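You operate a simulated robot arm through the tools that you are given. There is no shell and no other tool.

You are at the controls of a simulated robot arm. One attempt, no reset.

## Task
Jog one turn of film on low, crank up, wrap two more and press the end down.
Fine: stand clear till the table has stopped.
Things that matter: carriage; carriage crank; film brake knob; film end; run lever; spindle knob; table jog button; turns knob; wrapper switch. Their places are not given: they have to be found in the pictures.

It is judged by the outcome, as a careful person would: the job done as asked, and still so three seconds after it is handed in. It fails if anything else is knocked over, pushed out of place, dropped, spilled or broken.

## Robot
A 6-joint arm with a four-finger gripper, fixed in place. Base frame: the origin is at the foot of the arm, x ahead of it, y to its left, z up. Readings come in cm, rad, newtons and seconds.
Its first joint turns from -2.897 to 2.897 rad. Payload 3.67 kg.
Tool frame: the origin (TCP) lies between the finger pads and is the grasp point; the fingertips stand 2.8 cm ahead of it; z points along the fingers, y is the line along which they close. Largest opening 11.2 cm; the body of the gripper starts 7.3 cm behind the TCP.
Orientation is told as [roll, pitch, yaw] about the base's x, y, z axes, in that order, counted from this pose: with the fingers straight down and closing along the base's y, the tool's x points along the base's -x, its y along +y and its z along -z.

## Interface
- The arm moves only by the tool step_arm. Its argument "steps" is a list of rows, each a list of 7 numbers: the turn, a rotation vector about the tool's x, y, z in units of 180 degrees (1.0 is 180 degrees), then the shift along the tool's x, y, z in units of 150 mm (1.0 is 150 mm), then the gripper command, from -1 (fully open) to 1 (shut), values between in proportion. In form: [[wx, wy, wz, x, y, z, gripper], ...]. A call has 1 to 20 rows; each row is the pose to reach, as a shift and turn from the pose commanded when the call began, along the tool's axes at that moment. A call with a number of a shift or a turn outside -1 to 1 is refused whole. Rows are played at 5 a second. More than 5 cm and 0.15 rad between two rows, or a gripper value outside its range, and nothing of the call is played. A pose out of reach is approached as far as the arm can. The call stops where the force on the tool passes 40 N (or 10 N more than at its start, if that is more) or the arm is blocked; 0.2 s more then pass. The fingers move at their own pace and stop on an object; they squeeze with about 36 N. The grip force told is the motor's: it shows also when the fingers shut on nothing. Time passes only in rows, and 0.2 s behind the last, so rows that repeat a pose let the fingers close. It gives the time, the measured TCP pose, the force on the tool (base axes), the opening and the grip force at its end, in the units of the frame above (readings bear some noise), with the torque about the TCP (base axes, N m) and any sound that the robot's microphone picked up.
- Cameras (640 x 400 px; columns grow to the right, rows downward): "scene" is fixed at [5.11, 50.03, 184.52]; the picture's right is [-0.25, -0.97, 0.00], its down [-0.65, 0.16, -0.74] and it looks along [0.72, -0.18, -0.67] (base axes); focal length 366 px, centre (320, 200). "wrist" rides on the gripper at [6, -1.8, -10.4] in the tool frame; the picture's right is [0.29, 0.96, 0.00], its down [-0.80, 0.24, -0.55] and it looks along [-0.53, 0.16, 0.83] (tool axes); focal length 234 px, centre (320, 200).
- get_image(camera): a new picture of that camera. No time passes.
- locate(camera, pixels): for up to 12 pixels [column, row] of the newest picture of that camera ("zoom" is the newest enlarged one), the place [x, y, z] in the base frame of the surface seen there, good to about 0.3 cm. No time passes.
- zoom(camera, box): a new picture of the part [left, top, right, bottom] of that camera's present view, enlarged. No time passes.
- finish_job(): hands the job in; it is judged then, once.

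Unless the task says otherwise, let go and move clear before handing in.

The tools are called by a JSON object that holds its "op" and its "data". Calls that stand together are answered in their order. step_arm: Moves the arm, as the interface text tells. Its arguments: {"type":"object","properties":{"steps":{"type":"array","items":{"type":"array","items":{"type":"number"}}}},"required":["steps"]} The other tools are called the same way: get_image (camera) takes a picture; locate (camera, pixels) gives the place of the surface under pixels of a picture; zoom (camera, box) takes an enlarged picture of a part of a camera's view; finish_job () hands the job in.

At the start:

```text
time: 0.0
tcp_pos: [39.44, 21.89, 141.53]
orientation: [-0.001, -0.003, 0.001]
contact_force: [0.8, -0.4, -0.2]
moment: [0.0, 0.0, -0.01]
gripper_width: 11.19
gripper_force: 0.0
```

scene: 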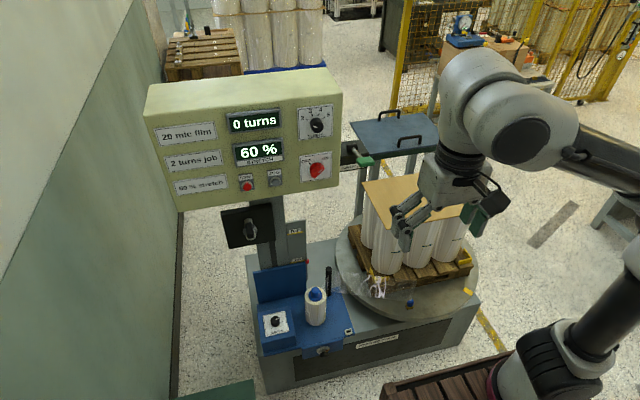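
wrist: 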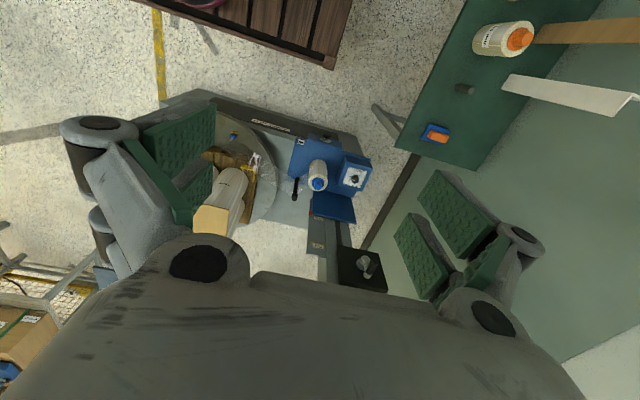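

The scene shows a stretch-wrapper with a control panel (around 240,140), a carriage with film roll (315,305) and a turntable with a pallet (410,260). I'll zoom in on each part to read the controls.

{"op": "zoom", "data": {"camera": "scene", "box": [140, 70, 350, 210]}}

{"op": "zoom", "data": {"camera": "scene", "box": [215, 190, 375, 370]}}

{"op": "zoom", "data": {"camera": "scene", "box": [320, 100, 500, 330]}}

{"op": "zoom", "data": {"camera": "wrist", "box": [180, 90, 400, 300]}}

```text
2.86 times, centred on (245, 140) of scene
```

zoom: 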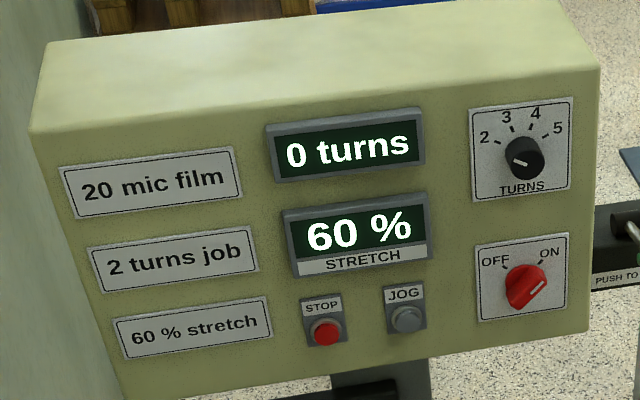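

```text
2.22 times, centred on (295, 280) of scene
```

zoom: 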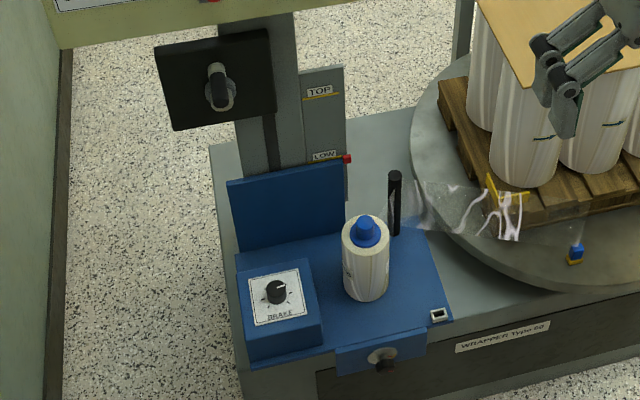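

```text
1.74 times, centred on (410, 215) of scene
```

zoom: 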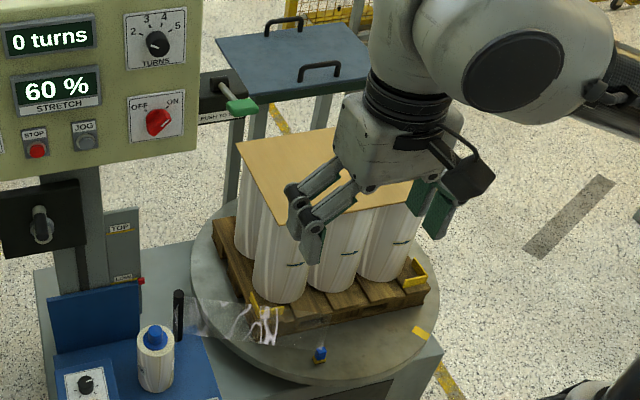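

```text
1.90 times, centred on (290, 195) of wrist
```

zoom: 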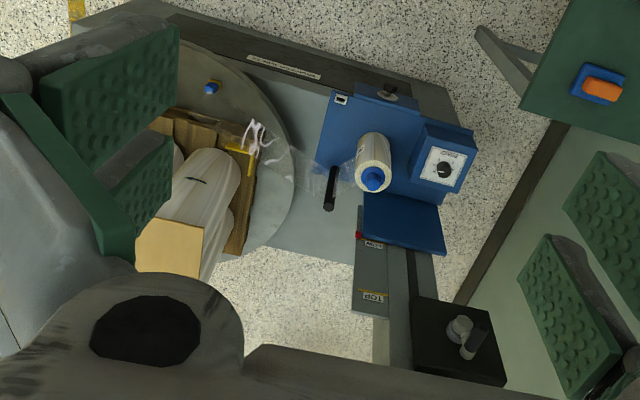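

The panel reads "0 turns", "60 %", with the job labels "2 turns job" and "60 % stretch". The pointers on the TURNS knob (315,125) and ON/OFF switch (317,170) aren't clear yet, so I'll zoom tighter there and on the lever, crank and film.

{"op": "zoom", "data": {"camera": "scene", "box": [294, 100, 340, 130]}}

{"op": "zoom", "data": {"camera": "scene", "box": [294, 148, 340, 184]}}

{"op": "zoom", "data": {"camera": "scene", "box": [335, 130, 385, 180]}}

{"op": "zoom", "data": {"camera": "scene", "box": [215, 200, 315, 270]}}

{"op": "zoom", "data": {"camera": "scene", "box": [310, 255, 430, 325]}}

{"op": "zoom", "data": {"camera": "scene", "box": [255, 290, 355, 365]}}

```text
13.33 times, centred on (317, 115) of scene
```

zoom: 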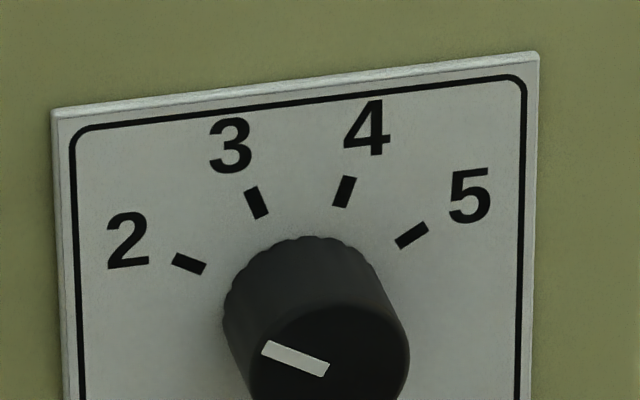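

```text
11.11 times, centred on (317, 166) of scene
```

zoom: 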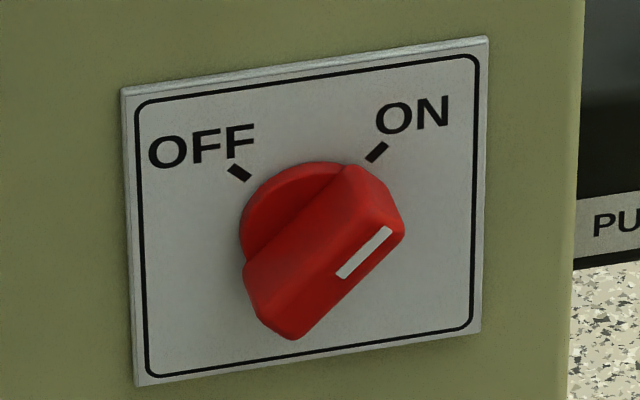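

```text
8.00 times, centred on (360, 155) of scene
```

zoom: 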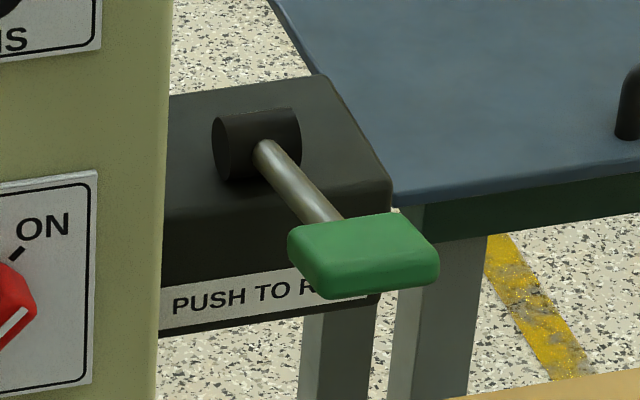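

```text
5.71 times, centred on (265, 235) of scene
```

zoom: 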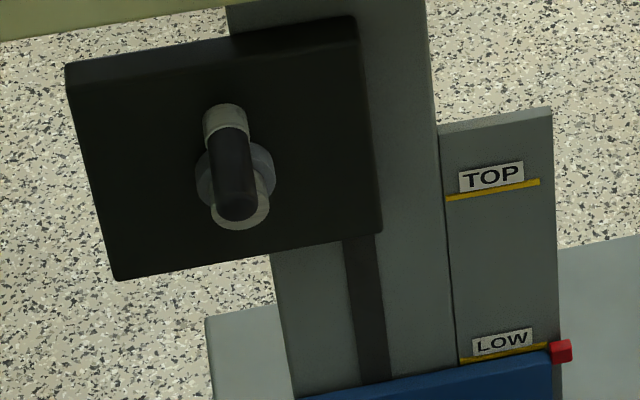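

```text
5.33 times, centred on (370, 290) of scene
```

zoom: 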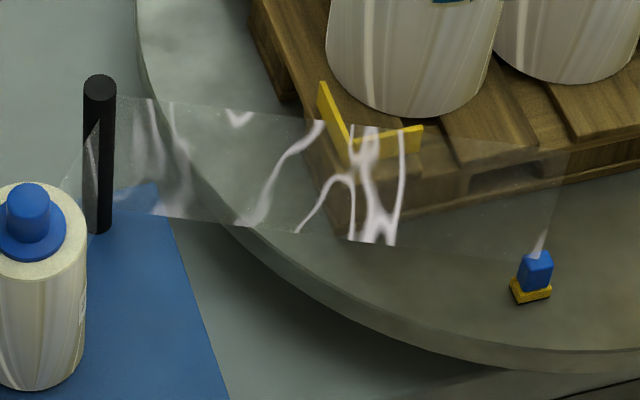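

```text
5.33 times, centred on (305, 328) of scene
```

zoom: 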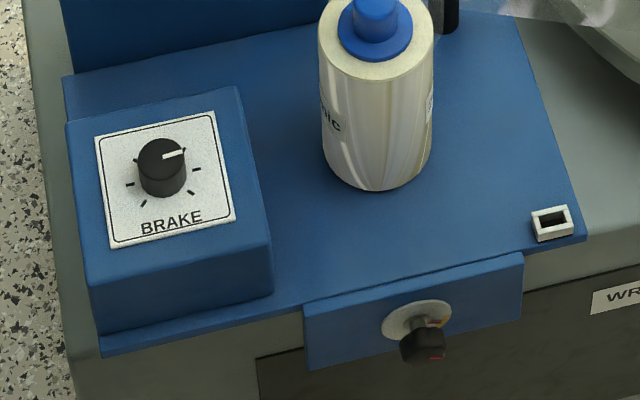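

The turns pointer is at 2, the switch is at ON, the film runs from the roll round the post to a blue clip on the table (409,302), and the carriage marker is at LOW. Next I'll get 3D positions of the jog button (275,181), crank (247,230), lever (363,162) and the rest.

{"op": "locate", "data": {"camera": "scene", "pixels": [[275, 181], [275, 175], [247, 187], [316, 125], [317, 171], [365, 162], [348, 146], [253, 228], [253, 236], [245, 213], [230, 240], [300, 262]]}}

{"op": "locate", "data": {"camera": "scene", "pixels": [[150, 90], [325, 70], [335, 185], [177, 209], [315, 294], [329, 270], [275, 321], [321, 350], [410, 303], [375, 288], [344, 331], [410, 190]]}}

{"op": "locate", "data": {"camera": "scene", "pixels": [[375, 210], [395, 262], [405, 122], [383, 112], [410, 138], [355, 230], [478, 292], [296, 235], [304, 259], [280, 270], [470, 262], [355, 120]]}}

```text
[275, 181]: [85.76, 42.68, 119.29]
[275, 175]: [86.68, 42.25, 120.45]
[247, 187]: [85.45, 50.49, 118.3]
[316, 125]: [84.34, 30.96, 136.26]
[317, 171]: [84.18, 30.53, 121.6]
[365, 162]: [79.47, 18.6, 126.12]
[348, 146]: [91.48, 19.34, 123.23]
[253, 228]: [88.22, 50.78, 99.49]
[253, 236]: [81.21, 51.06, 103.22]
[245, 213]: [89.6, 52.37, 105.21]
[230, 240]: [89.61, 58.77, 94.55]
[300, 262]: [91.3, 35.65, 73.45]
```

```text
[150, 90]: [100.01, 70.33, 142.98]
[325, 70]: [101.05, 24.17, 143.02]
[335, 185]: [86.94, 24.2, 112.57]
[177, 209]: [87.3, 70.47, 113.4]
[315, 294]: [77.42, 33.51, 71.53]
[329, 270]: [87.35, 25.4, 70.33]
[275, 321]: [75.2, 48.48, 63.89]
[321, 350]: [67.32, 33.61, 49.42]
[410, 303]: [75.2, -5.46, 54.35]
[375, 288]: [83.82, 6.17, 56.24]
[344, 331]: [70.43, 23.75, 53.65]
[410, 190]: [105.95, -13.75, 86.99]
```

```text
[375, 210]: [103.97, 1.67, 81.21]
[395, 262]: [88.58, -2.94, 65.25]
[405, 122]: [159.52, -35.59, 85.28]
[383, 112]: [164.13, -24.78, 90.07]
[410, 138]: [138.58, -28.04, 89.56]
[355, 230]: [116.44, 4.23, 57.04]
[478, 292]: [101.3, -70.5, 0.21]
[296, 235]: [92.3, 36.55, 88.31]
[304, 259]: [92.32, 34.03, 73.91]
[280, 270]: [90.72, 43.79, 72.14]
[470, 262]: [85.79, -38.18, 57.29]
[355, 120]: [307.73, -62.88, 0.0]
```

Panel face is at x≈87, jog button near (86.2, 42.5, 120), crank near (81–89, 51, 103), run lever near (79.5, 18.6, 126); the arm is far from all of it. I'll turn the tool to point along +x while moving partway toward the panel, fingers shut, and then look.

{"op": "step_arm", "data": {"steps": [[0, -0.0417, 0, -0.083, 0.083, 0.055, 1], [0, -0.0833, 0, -0.167, 0.167, 0.11, 1], [0, -0.125, 0, -0.25, 0.25, 0.167, 1], [0, -0.1667, 0, -0.333, 0.333, 0.222, 1], [0, -0.2083, 0, -0.417, 0.417, 0.278, 1], [0, -0.25, 0, -0.5, 0.5, 0.333, 1], [0, -0.2917, 0, -0.583, 0.583, 0.389, 1], [0, -0.3333, 0, -0.667, 0.667, 0.444, 1], [0, -0.375, 0, -0.75, 0.75, 0.5, 1], [0, -0.4167, 0, -0.833, 0.833, 0.555, 1], [0, -0.4583, 0, -0.917, 0.917, 0.611, 1], [0, -0.5, 0, -1, 1, 0.667, 1], [0, -0.5, 0, -1, 1, 0.667, 1]]}}

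{"op": "get_image", "data": {"camera": "scene"}}

{"op": "get_image", "data": {"camera": "wrist"}}

```text
time: 2.8
tcp_pos: [54.77, 36.9, 131.47]
orientation: [2.864, -1.568, -2.865]
contact_force: [-0.6, -0.5, -0.1]
moment: [0.0, 0.03, 0.05]
gripper_width: 0.0
gripper_force: 36.1
```

```text
taken
```

scene: 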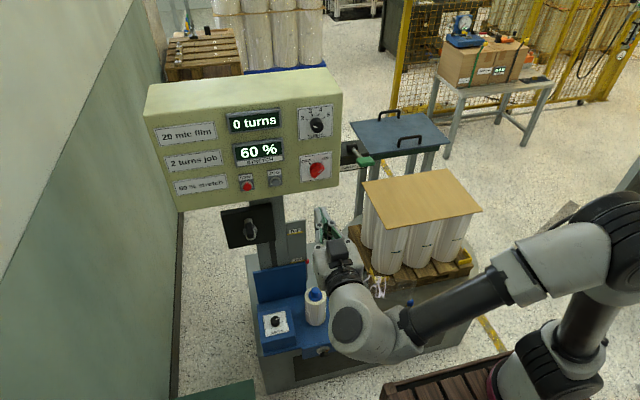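

```text
taken
```

wrist: 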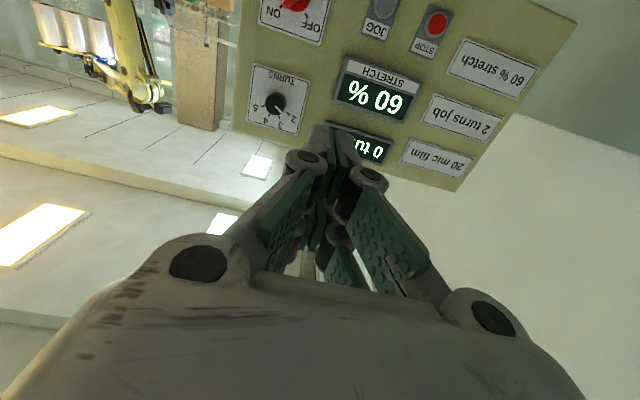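

The tool now faces the panel with the camera view upside-down; JOG is at wrist (385,10), STOP at (437,22). I'll check positions more precisely from here, plus the forearm's clearance from the table.

{"op": "locate", "data": {"camera": "wrist", "pixels": [[386, 8], [437, 22], [274, 103], [295, 5], [240, 110], [450, 185]]}}

{"op": "locate", "data": {"camera": "scene", "pixels": [[410, 330], [460, 300], [520, 255], [350, 310], [275, 182], [329, 225], [247, 186]]}}

{"op": "zoom", "data": {"camera": "scene", "box": [235, 160, 300, 200]}}

```text
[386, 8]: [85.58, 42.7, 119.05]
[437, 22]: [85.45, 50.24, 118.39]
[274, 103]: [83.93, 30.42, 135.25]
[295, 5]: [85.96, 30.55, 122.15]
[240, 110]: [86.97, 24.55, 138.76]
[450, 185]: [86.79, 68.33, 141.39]
```

```text
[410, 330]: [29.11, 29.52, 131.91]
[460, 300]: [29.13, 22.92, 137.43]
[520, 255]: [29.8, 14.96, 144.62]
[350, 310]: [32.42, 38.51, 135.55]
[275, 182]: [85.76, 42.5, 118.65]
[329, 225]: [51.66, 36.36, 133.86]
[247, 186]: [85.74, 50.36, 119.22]
```

```text
9.85 times, centred on (268, 180) of scene
```

zoom: 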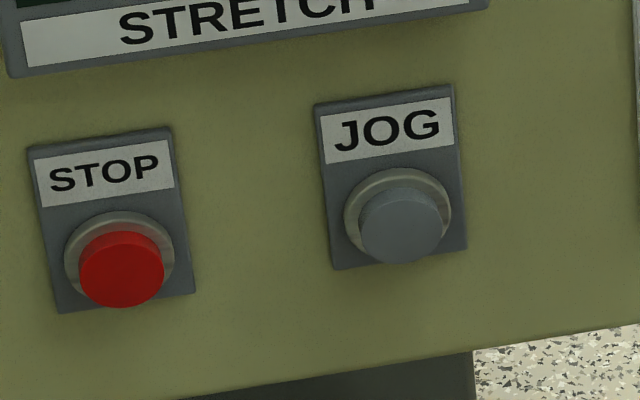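

Everything agrees: jog button face centre ≈ (85.6, 42.6, 118.8), and the forearm is at x≈30, well clear of the table. I'll line up in front of the button with fingertips about 3 cm short of it.

{"op": "step_arm", "data": {"steps": [[0, 0, 0, 0.21, 0.09, 0, 1], [0, 0, 0, 0.42, 0.19, 0, 1], [0, 0, 0, 0.63, 0.28, 0.2, 1], [0, 0, 0, 0.84, 0.38, 0.4, 1], [0, 0, 0, 0.84, 0.38, 0.65, 1], [0, 0, 0, 0.84, 0.38, 0.9, 1], [0, 0, 0, 0.84, 0.38, 1, 1], [0, 0, 0, 0.84, 0.38, 1, 1]]}}

{"op": "zoom", "data": {"camera": "scene", "box": [220, 120, 380, 250]}}

{"op": "get_image", "data": {"camera": "wrist"}}

{"op": "locate", "data": {"camera": "scene", "pixels": [[276.4, 182.8]]}}

```text
time: 4.6
tcp_pos: [69.49, 42.6, 119.1]
orientation: [2.288, -1.569, -2.287]
contact_force: [-0.5, -0.9, 0.0]
moment: [-0.02, 0.0, -0.02]
gripper_width: 0.0
gripper_force: 35.8
```

```text
3.08 times, centred on (300, 185) of scene
```

zoom: 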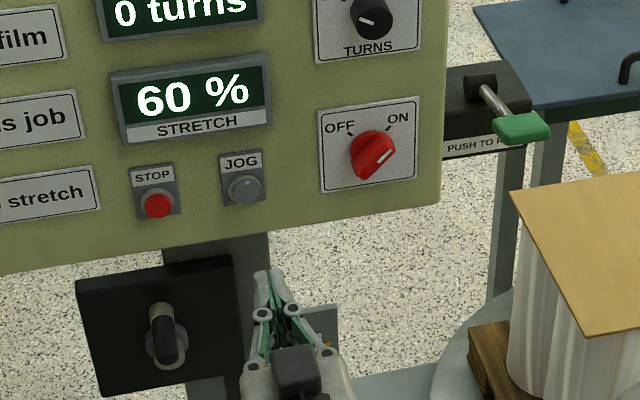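

```text
taken
```

wrist: 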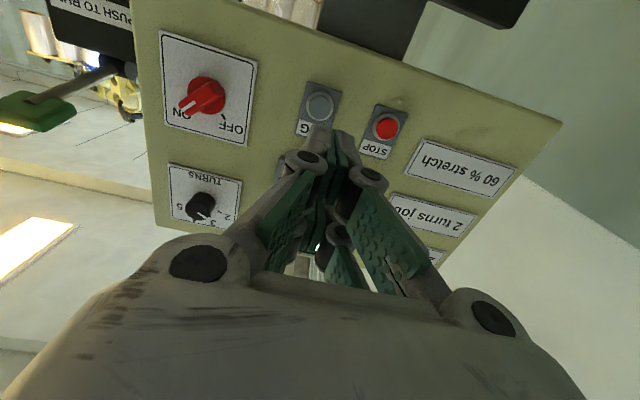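

```text
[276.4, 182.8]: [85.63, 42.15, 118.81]
```

Fingertips are at x≈72.3, lined up with the button at (85.6, 42.2, 118.8). I'll advance to just in front of it and then press in small steps.

{"op": "step_arm", "data": {"steps": [[0, 0, 0, 0.01, -0.02, 0.25, 1], [0, 0, 0, 0.01, -0.02, 0.5, 1], [0, 0, 0, 0.01, -0.02, 0.7, 1], [0, 0, 0, 0.01, -0.02, 0.8, 1], [0, 0, 0, 0.01, -0.02, 0.85, 1], [0, 0, 0, 0.01, -0.02, 0.87, 1], [0, 0, 0, 0.01, -0.02, 0.885, 1], [0, 0, 0, 0.01, -0.02, 0.9, 1]]}}

{"op": "get_image", "data": {"camera": "scene"}}

```text
time: 6.4
tcp_pos: [82.98, 42.38, 118.94]
orientation: [2.361, -1.568, -2.359]
contact_force: [-0.4, 0.4, -0.1]
moment: [-0.03, -0.01, -0.01]
gripper_width: 0.0
gripper_force: 35.7
```

```text
taken
```

scene: 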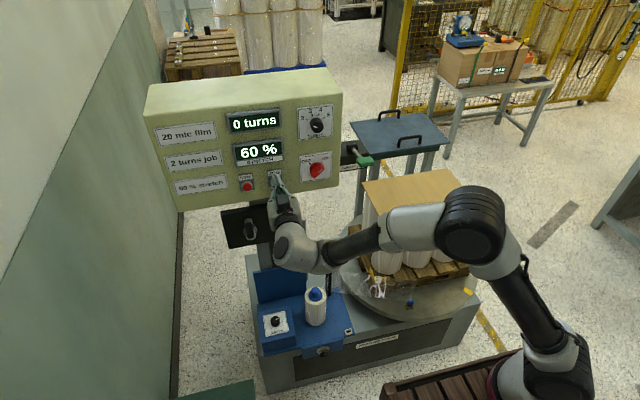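

No contact force yet at tip x≈85.8, so the button is just about touched. The forearm in this view lies over the table region (340–500, 190–270), so I'll check its height before starting the table.

{"op": "locate", "data": {"camera": "scene", "pixels": [[300, 260], [345, 245], [400, 235], [440, 240], [470, 225], [525, 290], [540, 370]]}}

{"op": "zoom", "data": {"camera": "scene", "box": [230, 150, 330, 215]}}

```text
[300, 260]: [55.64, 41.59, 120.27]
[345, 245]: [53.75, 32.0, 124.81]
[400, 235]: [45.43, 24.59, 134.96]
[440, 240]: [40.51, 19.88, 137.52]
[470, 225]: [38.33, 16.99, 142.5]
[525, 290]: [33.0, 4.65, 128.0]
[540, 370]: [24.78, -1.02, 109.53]
```

```text
6.15 times, centred on (280, 182) of scene
```

zoom: 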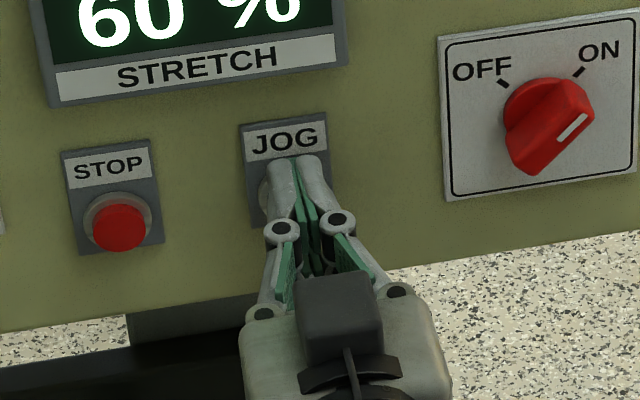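

The whole arm is above z≈109 and at x<60, well clear of the load. I'll press the button in small steps and watch for force or sound.

{"op": "step_arm", "data": {"steps": [[0, 0, 0, 0, 0, 0.01, 1], [0, 0, 0, 0, 0, 0.02, 1], [0, 0, 0, 0, 0, 0.03, 1]]}}

{"op": "get_image", "data": {"camera": "scene"}}

```text
time: 7.2
tcp_pos: [83.53, 42.31, 118.9]
orientation: [2.552, -1.567, -2.552]
contact_force: [-3.4, 0.5, 1.5]
moment: [0.01, -0.03, 0.04]
gripper_width: 0.6
gripper_force: 35.9
heard: click
```

```text
taken
```

scene: 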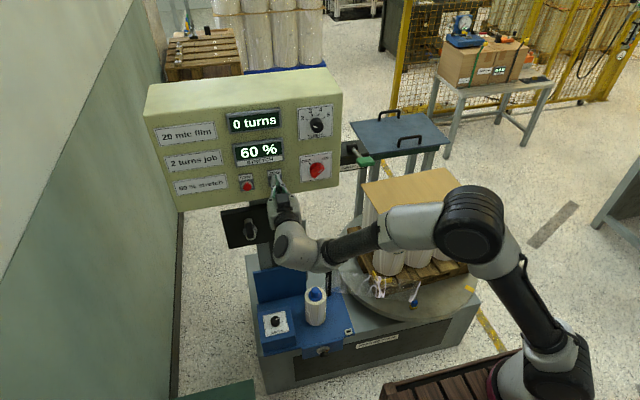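

A click was heard and the table's clip has shifted (409→414, 300), so the jog is live. I'll hold and watch.

{"op": "step_arm", "data": {"steps": [[0, 0, 0, 0, 0, 0, 1], [0, 0, 0, 0, 0, 0, 1], [0, 0, 0, 0, 0, 0, 1]]}}

{"op": "get_image", "data": {"camera": "scene"}}

```text
time: 8.0
tcp_pos: [83.47, 42.27, 118.83]
orientation: [2.578, -1.57, -2.577]
contact_force: [-3.4, 1.8, -0.1]
moment: [0.0, 0.02, 0.06]
gripper_width: 0.63
gripper_force: 35.7
```

```text
taken
```

scene: 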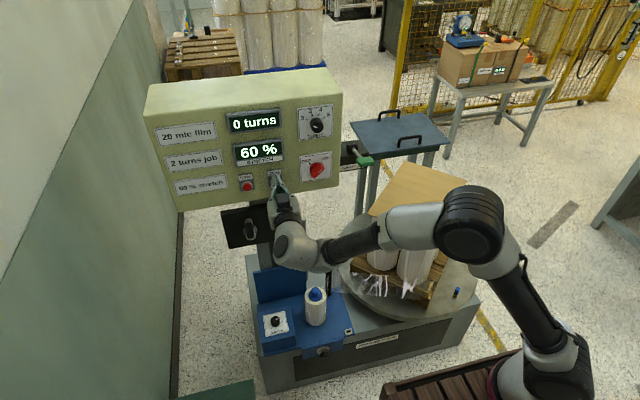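

The table is turning (clip now at 457,292) and the display still reads 0 turns. Continuing to hold, checking often.

{"op": "step_arm", "data": {"steps": [[0, 0, 0, 0, 0, 0, 1], [0, 0, 0, 0, 0, 0, 1], [0, 0, 0, 0, 0, 0, 1], [0, 0, 0, 0, 0, 0, 1]]}}

{"op": "get_image", "data": {"camera": "scene"}}

```text
time: 9.0
tcp_pos: [83.54, 42.3, 118.88]
orientation: [2.532, -1.569, -2.534]
contact_force: [-2.7, 1.0, -0.2]
moment: [-0.01, 0.0, 0.0]
gripper_width: 0.56
gripper_force: 35.5
```

```text
taken
```

scene: 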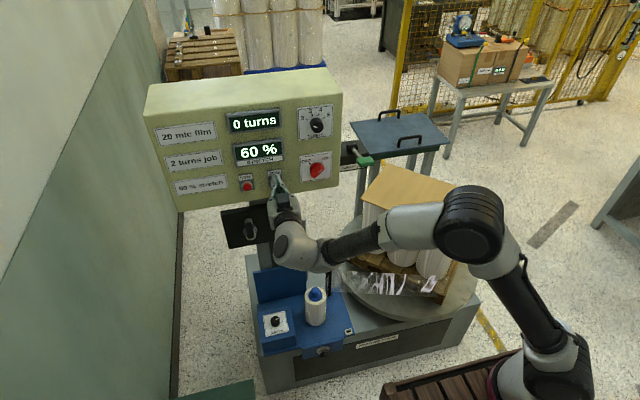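

The film is now drawn across the front face and the count still reads 0. Holding on.

{"op": "step_arm", "data": {"steps": [[0, 0, 0, 0, 0, 0, 1], [0, 0, 0, 0, 0, 0, 1], [0, 0, 0, 0, 0, 0, 1], [0, 0, 0, 0, 0, 0, 1]]}}

{"op": "get_image", "data": {"camera": "scene"}}

```text
time: 10.0
tcp_pos: [83.62, 42.35, 118.77]
orientation: [2.494, -1.57, -2.494]
contact_force: [-3.1, -0.3, -0.4]
moment: [0.01, 0.05, 0.0]
gripper_width: 0.57
gripper_force: 35.6
```

```text
taken
```

scene: 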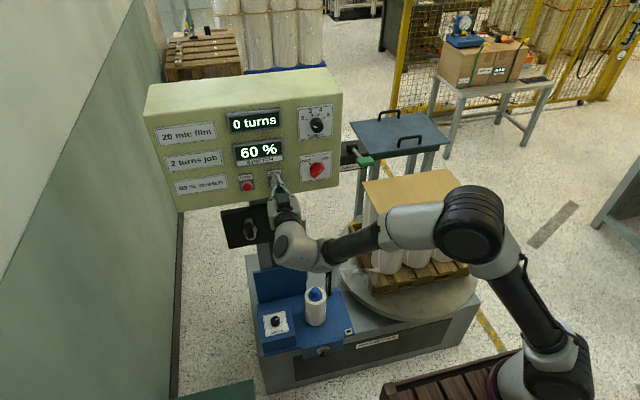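

The load looks about half-turned and I can't see the film at (370,285) now. I'll zoom in quickly.

{"op": "zoom", "data": {"camera": "scene", "box": [300, 180, 490, 330]}}

{"op": "get_image", "data": {"camera": "wrist"}}

```text
2.67 times, centred on (395, 255) of scene
```

zoom: 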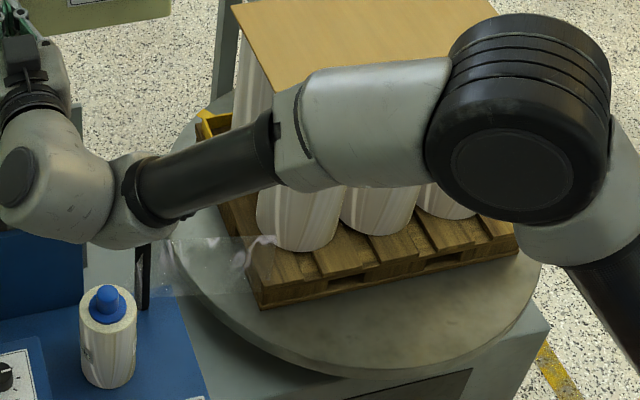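

```text
taken
```

wrist: 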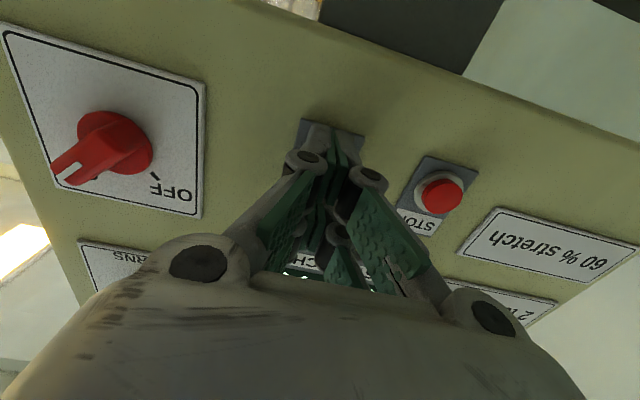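

The film is intact, stretched from the post at (355,282) to the load, and roughly half a turn is done in 3 s. I'll hold 1.2 s more and check.

{"op": "step_arm", "data": {"steps": [[0, 0, 0, 0, 0, 0, 1], [0, 0, 0, 0, 0, 0, 1], [0, 0, 0, 0, 0, 0, 1], [0, 0, 0, 0, 0, 0, 1], [0, 0, 0, 0, 0, 0, 1]]}}

{"op": "get_image", "data": {"camera": "scene"}}

```text
time: 11.2
tcp_pos: [83.53, 42.35, 118.87]
orientation: [2.509, -1.568, -2.508]
contact_force: [-3.2, -0.6, 0.7]
moment: [0.06, -0.03, -0.04]
gripper_width: 0.62
gripper_force: 35.5
```

```text
taken
```

scene: 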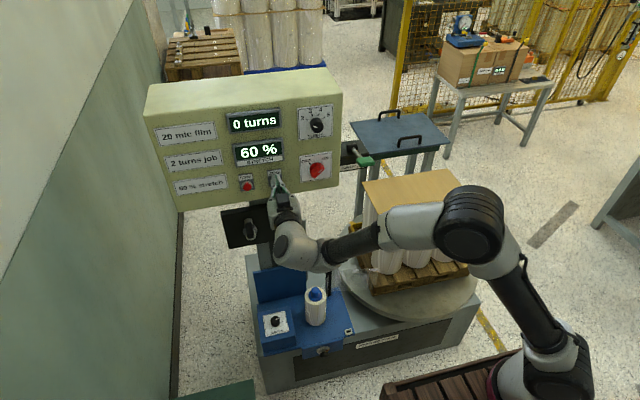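

The picture looks the same as 1.2 s ago, so the table seems to have stopped after half a turn. Zooming to confirm.

{"op": "zoom", "data": {"camera": "scene", "box": [300, 180, 490, 330]}}

{"op": "zoom", "data": {"camera": "scene", "box": [220, 100, 350, 200]}}

```text
2.67 times, centred on (395, 255) of scene
```

zoom: 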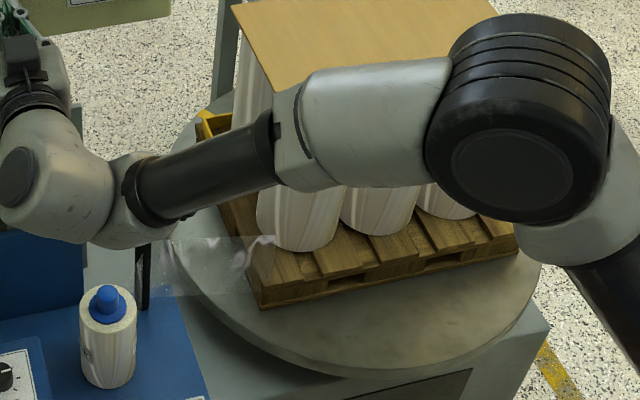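

```text
4.00 times, centred on (285, 150) of scene
```

zoom: 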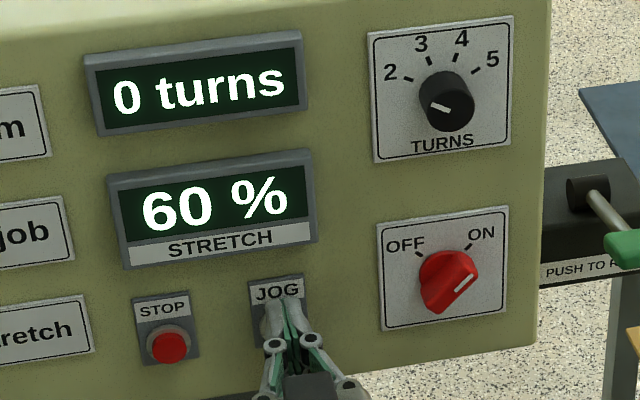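

The table has stopped exactly half a turn round, so each jog press gives half a turn. I'll release and press once more for the other half.

{"op": "step_arm", "data": {"steps": [[0, 0, 0, 0, 0, -0.04, 1], [0, 0, 0, 0, 0, -0.1, 1], [0, 0, 0, 0, 0, -0.1, 1]]}}

{"op": "step_arm", "data": {"steps": [[0, 0, 0, 0, 0, 0.05, 1], [0, 0, 0, 0, 0, 0.07, 1], [0, 0, 0, 0, 0, 0.08, 1], [0, 0, 0, 0, 0, 0.09, 1], [0, 0, 0, 0, 0, 0.1, 1]]}}

{"op": "get_image", "data": {"camera": "scene"}}

```text
time: 12.0
tcp_pos: [82.09, 42.38, 118.81]
orientation: [2.643, -1.57, -2.642]
contact_force: [0.9, -0.6, 0.2]
moment: [-0.01, 0.03, 0.0]
gripper_width: 0.01
gripper_force: 35.8
```

```text
time: 13.2
tcp_pos: [83.58, 42.33, 118.79]
orientation: [2.54, -1.569, -2.539]
contact_force: [-1.9, 1.5, 0.7]
moment: [0.0, -0.03, 0.04]
gripper_width: 0.59
gripper_force: 35.9
heard: click
```

```text
taken
```

scene: 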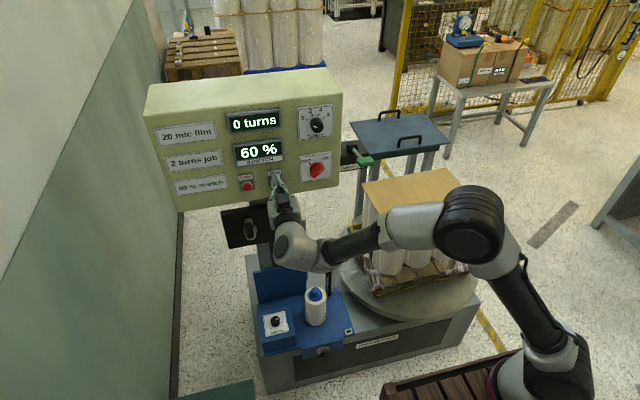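

Second click heard and the film has begun to run across the front. I'll hold 3 s as before.

{"op": "step_arm", "data": {"steps": [[0, 0, 0, 0, 0, 0, 1], [0, 0, 0, 0, 0, 0, 1], [0, 0, 0, 0, 0, 0, 1], [0, 0, 0, 0, 0, 0, 1], [0, 0, 0, 0, 0, 0, 1], [0, 0, 0, 0, 0, 0, 1], [0, 0, 0, 0, 0, 0, 1], [0, 0, 0, 0, 0, 0, 1], [0, 0, 0, 0, 0, 0, 1], [0, 0, 0, 0, 0, 0, 1], [0, 0, 0, 0, 0, 0, 1], [0, 0, 0, 0, 0, 0, 1], [0, 0, 0, 0, 0, 0, 1], [0, 0, 0, 0, 0, 0, 1], [0, 0, 0, 0, 0, 0, 1]]}}

{"op": "get_image", "data": {"camera": "scene"}}

{"op": "zoom", "data": {"camera": "scene", "box": [300, 180, 490, 330]}}

{"op": "zoom", "data": {"camera": "scene", "box": [220, 100, 350, 200]}}

```text
time: 16.4
tcp_pos: [83.57, 42.28, 118.7]
orientation: [2.516, -1.569, -2.516]
contact_force: [-3.2, 0.1, -1.2]
moment: [0.01, 0.04, -0.02]
gripper_width: 0.61
gripper_force: 35.8
```

```text
taken
```

scene: 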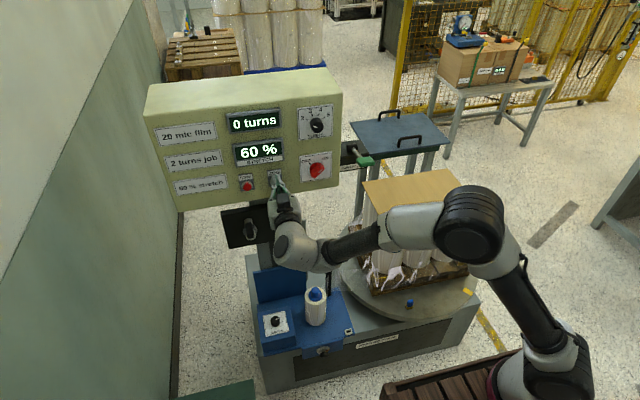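

```text
2.67 times, centred on (395, 255) of scene
```

zoom: 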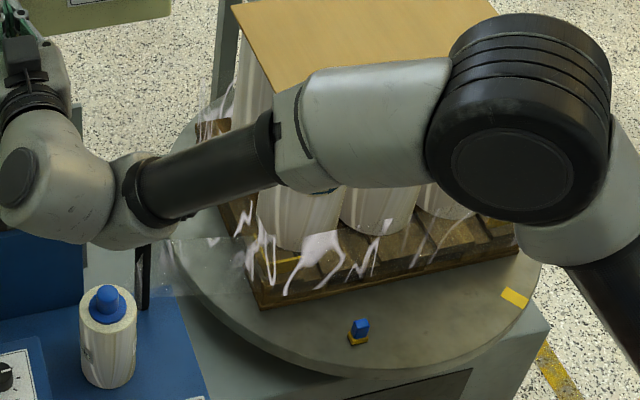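

```text
4.00 times, centred on (285, 150) of scene
```

zoom: 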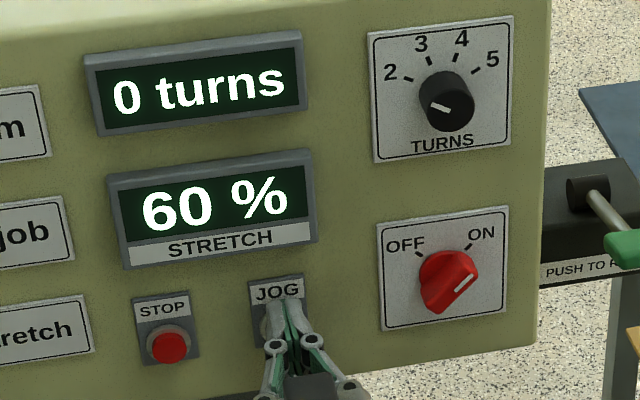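

One full turn is done: the clip is back at (409,303), film wraps the low part of the load, and the table has stopped. Now I'll retreat from the button and move down in front of the crank to look at it.

{"op": "step_arm", "data": {"steps": [[0, 0, 0, 0, 0, -0.1, 1], [0, 0, 0, 0, 0, -0.4, 1], [0, 0, 0, 0, 0, -0.7, 1], [0, 0, 0, 0, 0, -1, 1], [0, 0, 0, 0.25, 0.1, -1, 1], [0, 0, 0, 0.5, 0.2, -1, 1], [0, 0, 0, 0.75, 0.3, -1, 1], [0, 0, 0, 1, 0.4, -1, 1], [0, 0, 0, 1, 0.5, -1, 1], [0, 0, 0, 1, 0.5, -1, 1]]}}

{"op": "get_image", "data": {"camera": "scene"}}

{"op": "get_image", "data": {"camera": "wrist"}}

```text
time: 18.6
tcp_pos: [68.57, 49.92, 103.9]
orientation: [2.439, -1.566, -2.439]
contact_force: [0.4, -0.3, 0.3]
moment: [0.01, 0.01, -0.02]
gripper_width: 0.0
gripper_force: 35.1
```

```text
taken
```

scene: 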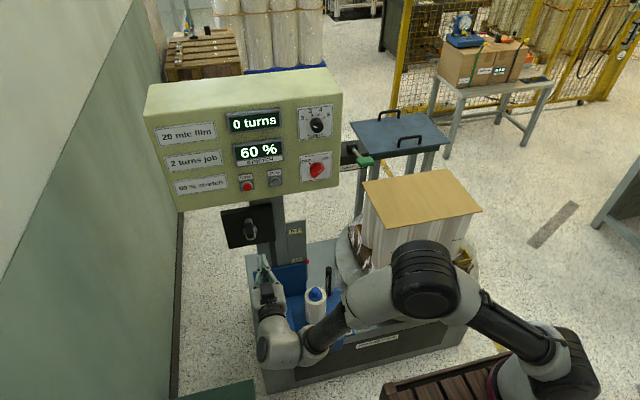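

```text
taken
```

wrist: 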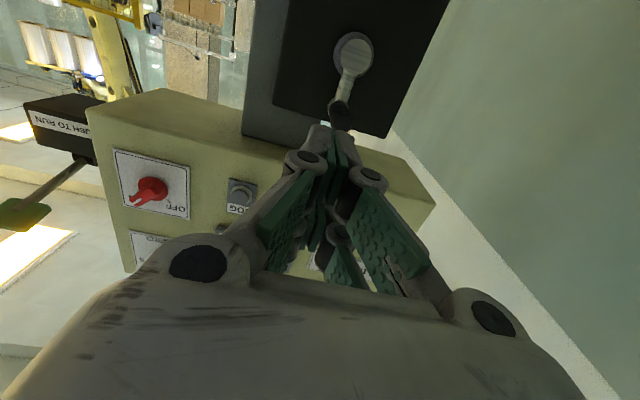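

The wrist view (upside-down) shows the crank hub at (352,52) and an arm running up to a handle at (340,100). I'll zoom and locate both.

{"op": "zoom", "data": {"camera": "wrist", "box": [270, 0, 430, 140]}}

{"op": "locate", "data": {"camera": "wrist", "pixels": [[352, 48], [355, 62], [345, 80], [340, 105], [337, 115], [343, 95], [290, 60], [420, 60]]}}

{"op": "zoom", "data": {"camera": "scene", "box": [220, 195, 290, 255]}}

{"op": "locate", "data": {"camera": "scene", "pixels": [[251, 236.5], [250, 231], [249, 226], [248.5, 219], [250, 238.5], [246, 231]]}}

```text
2.86 times, centred on (350, 70) of wrist
```

zoom: 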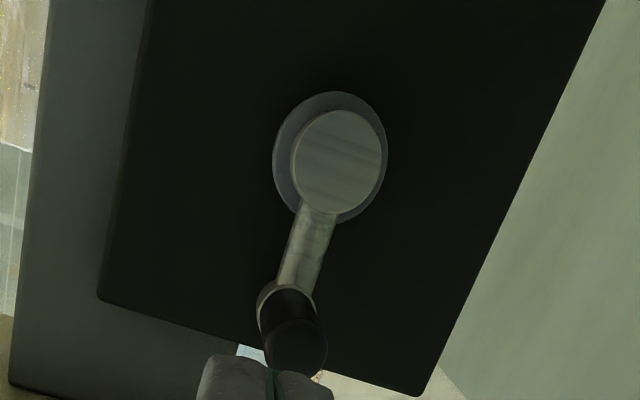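

```text
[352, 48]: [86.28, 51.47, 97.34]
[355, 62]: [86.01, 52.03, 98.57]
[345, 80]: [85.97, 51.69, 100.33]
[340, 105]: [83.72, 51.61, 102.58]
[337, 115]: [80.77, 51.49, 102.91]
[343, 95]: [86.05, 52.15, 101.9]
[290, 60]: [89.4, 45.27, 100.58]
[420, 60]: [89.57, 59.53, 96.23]
```

```text
6.67 times, centred on (255, 225) of scene
```

zoom: 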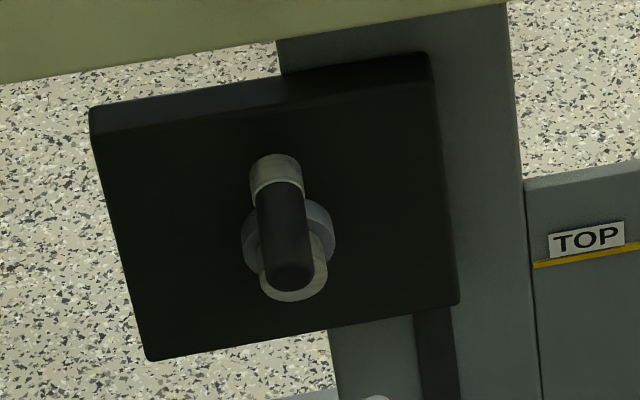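

```text
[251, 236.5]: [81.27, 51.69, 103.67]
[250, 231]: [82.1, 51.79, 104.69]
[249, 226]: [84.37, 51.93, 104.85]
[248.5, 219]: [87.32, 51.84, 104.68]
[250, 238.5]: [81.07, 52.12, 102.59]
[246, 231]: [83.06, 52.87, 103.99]
```

Handle spans about x 81–86 near (y 51.9, z 103.7), above a hub near (y 52, z 98). I'll pin down the hub edges and handle end more exactly to get the crank radius.

{"op": "locate", "data": {"camera": "wrist", "pixels": [[356.3, 40], [356.3, 73], [341.5, 56], [372, 52.5], [356.3, 56.7], [342, 122.4], [336, 122], [350, 122], [342, 113], [333, 105], [350, 107]]}}

```text
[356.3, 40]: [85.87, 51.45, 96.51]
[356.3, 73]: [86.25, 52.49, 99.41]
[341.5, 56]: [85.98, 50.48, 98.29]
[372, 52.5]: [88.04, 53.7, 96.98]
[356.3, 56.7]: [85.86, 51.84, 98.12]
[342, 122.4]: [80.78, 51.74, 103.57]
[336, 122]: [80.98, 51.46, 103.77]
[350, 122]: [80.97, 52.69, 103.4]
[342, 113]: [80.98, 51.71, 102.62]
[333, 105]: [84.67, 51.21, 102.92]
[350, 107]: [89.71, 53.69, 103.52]
```

Hub centre ≈ (86, 51.9, 98.0), handle axis ≈ (y 51.9, z 103.6) with end at x≈81, so the crank radius is about 5.6 cm. I'll open the fingers to ~5 cm, align, go over the handle and close on it.

{"op": "step_arm", "data": {"steps": [[0, 0, 0, 0.02, 0.132, 0, 0.1], [0, 0, 0, 0.02, 0.132, 0.2, 0.1], [0, 0, 0, 0.02, 0.132, 0.4, 0.1], [0, 0, 0, 0.02, 0.132, 0.6, 0.1], [0, 0, 0, 0.02, 0.132, 0.7, 0.1], [0, 0, 0, 0.02, 0.132, 0.8, 0.1], [0, 0, 0, 0.02, 0.132, 0.9, 0.1], [0, 0, 0, 0.02, 0.132, 0.9, 0.1]]}}

{"op": "get_image", "data": {"camera": "wrist"}}

{"op": "zoom", "data": {"camera": "scene", "box": [210, 190, 330, 300]}}

```text
time: 20.4
tcp_pos: [82.06, 51.89, 103.63]
orientation: [2.731, -1.571, -2.732]
contact_force: [-0.5, -0.5, 0.5]
moment: [-0.02, -0.01, 0.05]
gripper_width: 4.99
gripper_force: 0.1
```

```text
taken
```

wrist: 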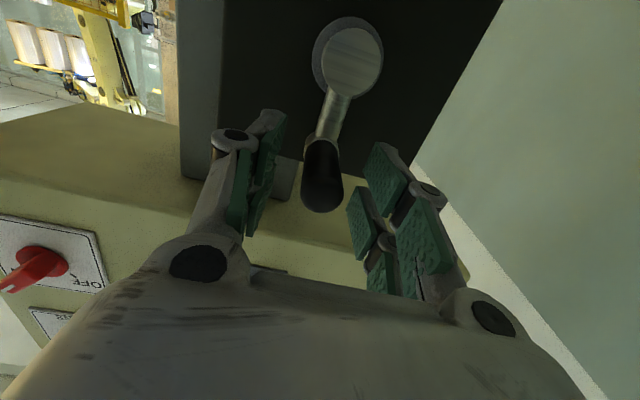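

```text
3.64 times, centred on (270, 245) of scene
```

zoom: 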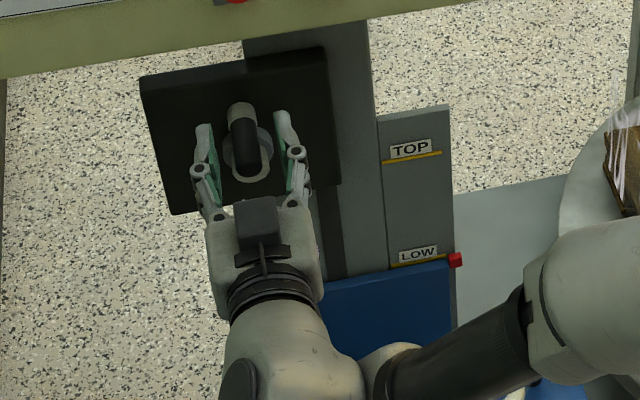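

The handle is nicely between the pads (wrist 322,175). Closing the fingers on it.

{"op": "step_arm", "data": {"steps": [[0, 0, 0, 0, 0, 0, 1], [0, 0, 0, 0, 0, 0, 1], [0, 0, 0, 0, 0, 0, 1]]}}

```text
time: 21.2
tcp_pos: [82.05, 51.97, 103.7]
orientation: [2.489, -1.568, -2.487]
contact_force: [0.6, 0.4, -0.5]
moment: [0.06, 0.01, 0.02]
gripper_width: 1.95
gripper_force: 45.1
```

Gripped on the handle at 1.95 cm width. I'll try a 60° turn clockwise (toward −y) and watch force and the red carriage marker.

{"op": "step_arm", "data": {"steps": [[0, 0, 0, 0.0057, -0.0648, 0, 1], [0, 0, 0, 0.0225, -0.1276, 0, 1], [0, 0, 0, 0.05, -0.1865, 0, 1], [0, 0, 0, 0.0873, -0.2398, 0, 1], [0, 0, 0, 0.1332, -0.2857, 0, 1], [0, 0, 0, 0.1865, -0.323, 0, 1]]}}

{"op": "get_image", "data": {"camera": "wrist"}}

{"op": "zoom", "data": {"camera": "scene", "box": [210, 190, 330, 300]}}

```text
time: 22.6
tcp_pos: [81.98, 47.19, 100.7]
orientation: [-1.281, -1.57, 1.285]
contact_force: [-6.1, 21.3, -3.9]
moment: [0.34, -0.17, 0.59]
gripper_width: 1.91
gripper_force: 45.0
```

```text
taken
```

wrist: 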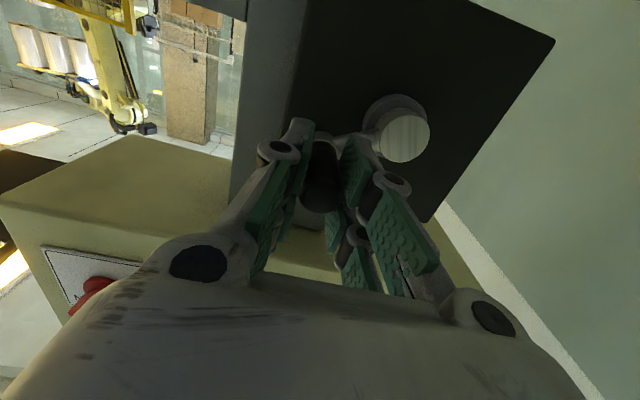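

```text
3.64 times, centred on (270, 245) of scene
```

zoom: 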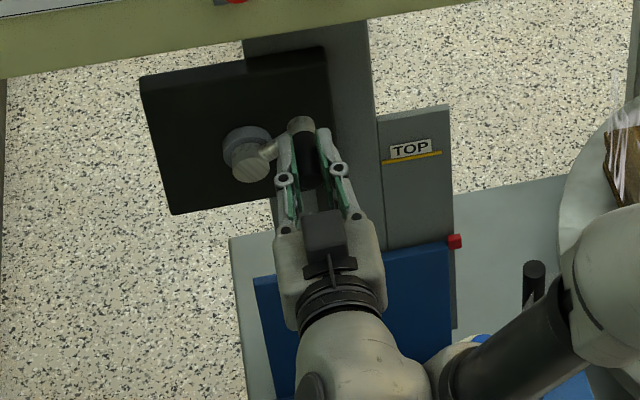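

The red marker rose from zoom row 260 to 242, so clockwise lifts, about a sixth of the way for 60° — roughly one full turn needed. The 21 N force is mostly radial, so my radius is slightly too large; I'll measure the geometry now.

{"op": "locate", "data": {"camera": "wrist", "pixels": [[404, 138], [404, 120], [404, 156], [385, 140], [425, 136], [320, 190], [320, 170], [310, 185], [350, 142]]}}

{"op": "locate", "data": {"camera": "zoom", "pixels": [[248, 165], [264, 165], [233, 165], [248, 178], [303, 150], [300, 122], [455, 242], [430, 157], [420, 148], [300, 270]]}}

```text
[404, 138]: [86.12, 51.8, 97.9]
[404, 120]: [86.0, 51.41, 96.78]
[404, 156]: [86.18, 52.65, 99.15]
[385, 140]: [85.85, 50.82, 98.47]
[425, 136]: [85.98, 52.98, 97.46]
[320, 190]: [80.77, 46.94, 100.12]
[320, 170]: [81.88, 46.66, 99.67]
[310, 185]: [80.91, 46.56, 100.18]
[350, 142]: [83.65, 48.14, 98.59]
```

```text
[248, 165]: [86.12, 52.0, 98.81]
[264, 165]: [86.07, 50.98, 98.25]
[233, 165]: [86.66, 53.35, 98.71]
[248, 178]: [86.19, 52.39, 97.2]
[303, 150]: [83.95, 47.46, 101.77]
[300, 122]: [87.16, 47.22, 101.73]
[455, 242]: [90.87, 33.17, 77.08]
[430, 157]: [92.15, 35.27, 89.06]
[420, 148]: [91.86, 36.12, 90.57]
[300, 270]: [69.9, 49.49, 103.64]
```

Hub (51.9, 98.0) and handle give a radius nearer 5.4 cm; the marker is at z≈77, with the TOP line at ≈89. I'll carry on clockwise from 60° to 150° with the corrected radius.

{"op": "step_arm", "data": {"steps": [[0, 0, 0, 0.008, 0.0129, 0, 1], [0, 0, 0, 0.0649, -0.0136, 0, 1], [0, 0, 0, 0.1255, -0.0299, 0, 1], [0, 0, 0, 0.188, -0.0353, 0, 1], [0, 0, 0, 0.2505, -0.0299, 0, 1], [0, 0, 0, 0.3111, -0.0136, 0, 1], [0, 0, 0, 0.368, 0.0129, 0, 1], [0, 0, 0, 0.4194, 0.0489, 0, 1], [0, 0, 0, 0.4637, 0.0933, 0, 1], [0, 0, 0, 0.4997, 0.1447, 0, 1]]}}

{"op": "get_image", "data": {"camera": "wrist"}}

{"op": "get_image", "data": {"camera": "scene"}}

{"op": "zoom", "data": {"camera": "scene", "box": [210, 190, 330, 300]}}

```text
time: 24.8
tcp_pos: [82.0, 49.04, 93.37]
orientation: [2.69, -1.568, -2.69]
contact_force: [0.8, -1.0, 14.0]
moment: [0.39, -0.78, -0.12]
gripper_width: 1.93
gripper_force: 45.2
```

```text
taken
```

wrist: 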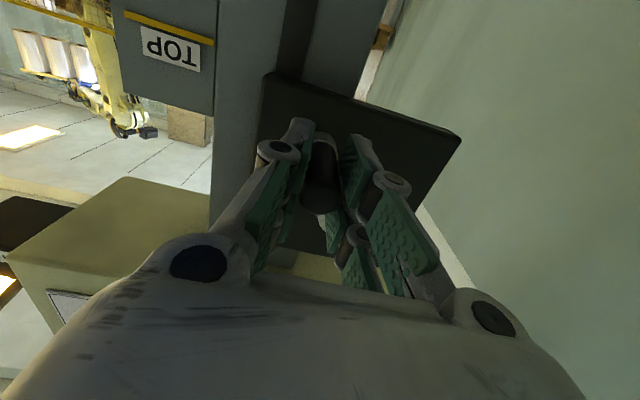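

```text
taken
```

scene: 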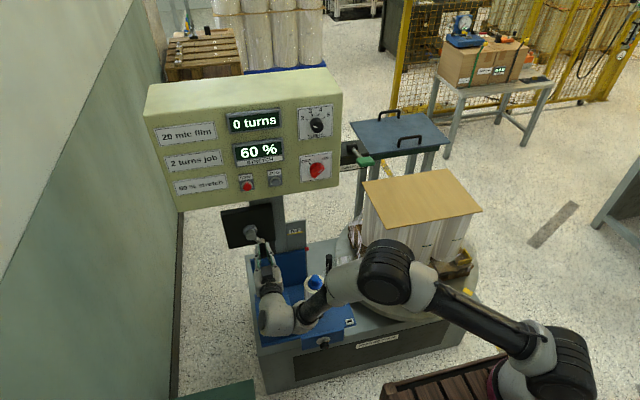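

```text
3.64 times, centred on (270, 245) of scene
```

zoom: 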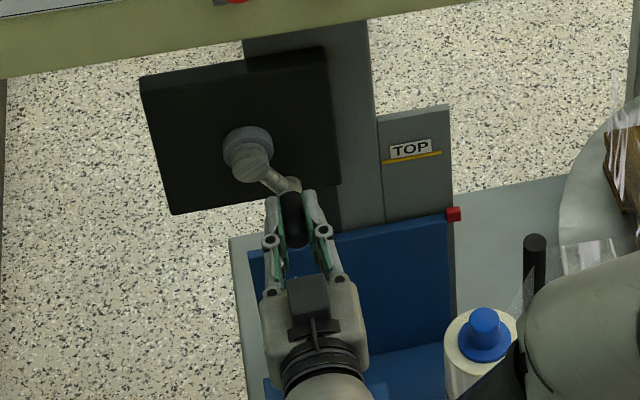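

The marker rose further, to zoom row 214, with low force. Since the roll is rising near the forearm (scene 315,283), I'll check clearance before continuing.

{"op": "locate", "data": {"camera": "scene", "pixels": [[315, 281], [312, 300], [300, 315], [340, 295], [370, 275], [306, 248], [320, 256], [280, 320], [275, 300], [300, 330]]}}

{"op": "zoom", "data": {"camera": "scene", "box": [240, 240, 400, 360]}}

```text
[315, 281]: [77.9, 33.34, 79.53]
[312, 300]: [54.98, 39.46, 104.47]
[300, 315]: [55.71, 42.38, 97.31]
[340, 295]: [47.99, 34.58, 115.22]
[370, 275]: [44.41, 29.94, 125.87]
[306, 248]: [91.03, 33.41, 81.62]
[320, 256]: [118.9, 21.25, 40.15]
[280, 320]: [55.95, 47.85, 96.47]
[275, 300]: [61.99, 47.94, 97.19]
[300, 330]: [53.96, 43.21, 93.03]
```

```text
3.33 times, centred on (320, 300) of scene
```

zoom: 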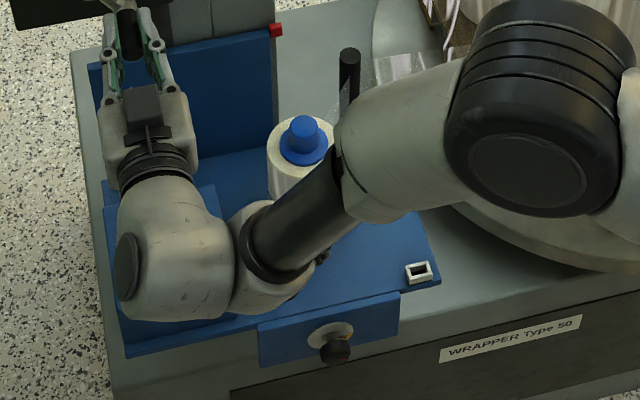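

Arm stays at x<62 and z>93 where it matters, with the roll at x≈78, z≈80 — clear. Marker at z≈81.6 needs about 7.4 cm more; I'll crank on from 150° to 240°.

{"op": "step_arm", "data": {"steps": [[0, 0, 0, 0.0265, 0.0569, 0, 1], [0, 0, 0, 0.0427, 0.1175, 0, 1], [0, 0, 0, 0.0482, 0.18, 0, 1], [0, 0, 0, 0.0427, 0.2425, 0, 1], [0, 0, 0, 0.0265, 0.3031, 0, 1], [0, 0, 0, 0, 0.36, 0, 1], [0, 0, 0, -0.036, 0.4114, 0, 1], [0, 0, 0, -0.0804, 0.4557, 0, 1], [0, 0, 0, -0.1318, 0.4917, 0, 1]]}}

{"op": "zoom", "data": {"camera": "scene", "box": [210, 190, 330, 300]}}

{"op": "locate", "data": {"camera": "zoom", "pixels": [[455, 190], [455, 185], [430, 157]]}}

```text
time: 26.8
tcp_pos: [82.1, 56.59, 94.9]
orientation: [-0.454, -1.567, 0.456]
contact_force: [5.5, -3.8, -21.5]
moment: [0.81, 0.74, -0.07]
gripper_width: 1.91
gripper_force: 45.0
```

```text
3.64 times, centred on (270, 245) of scene
```

zoom: 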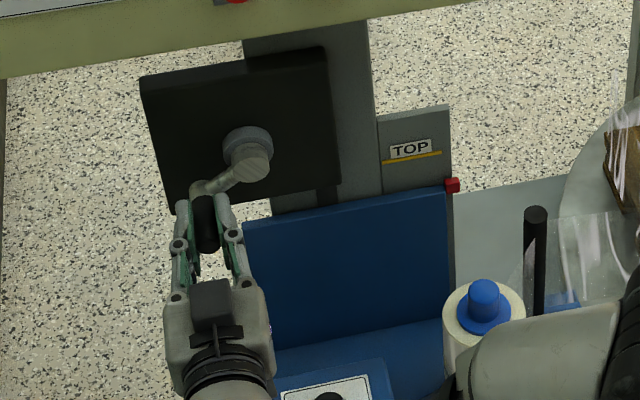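

```text
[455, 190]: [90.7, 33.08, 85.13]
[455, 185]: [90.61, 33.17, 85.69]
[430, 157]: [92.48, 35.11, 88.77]
```

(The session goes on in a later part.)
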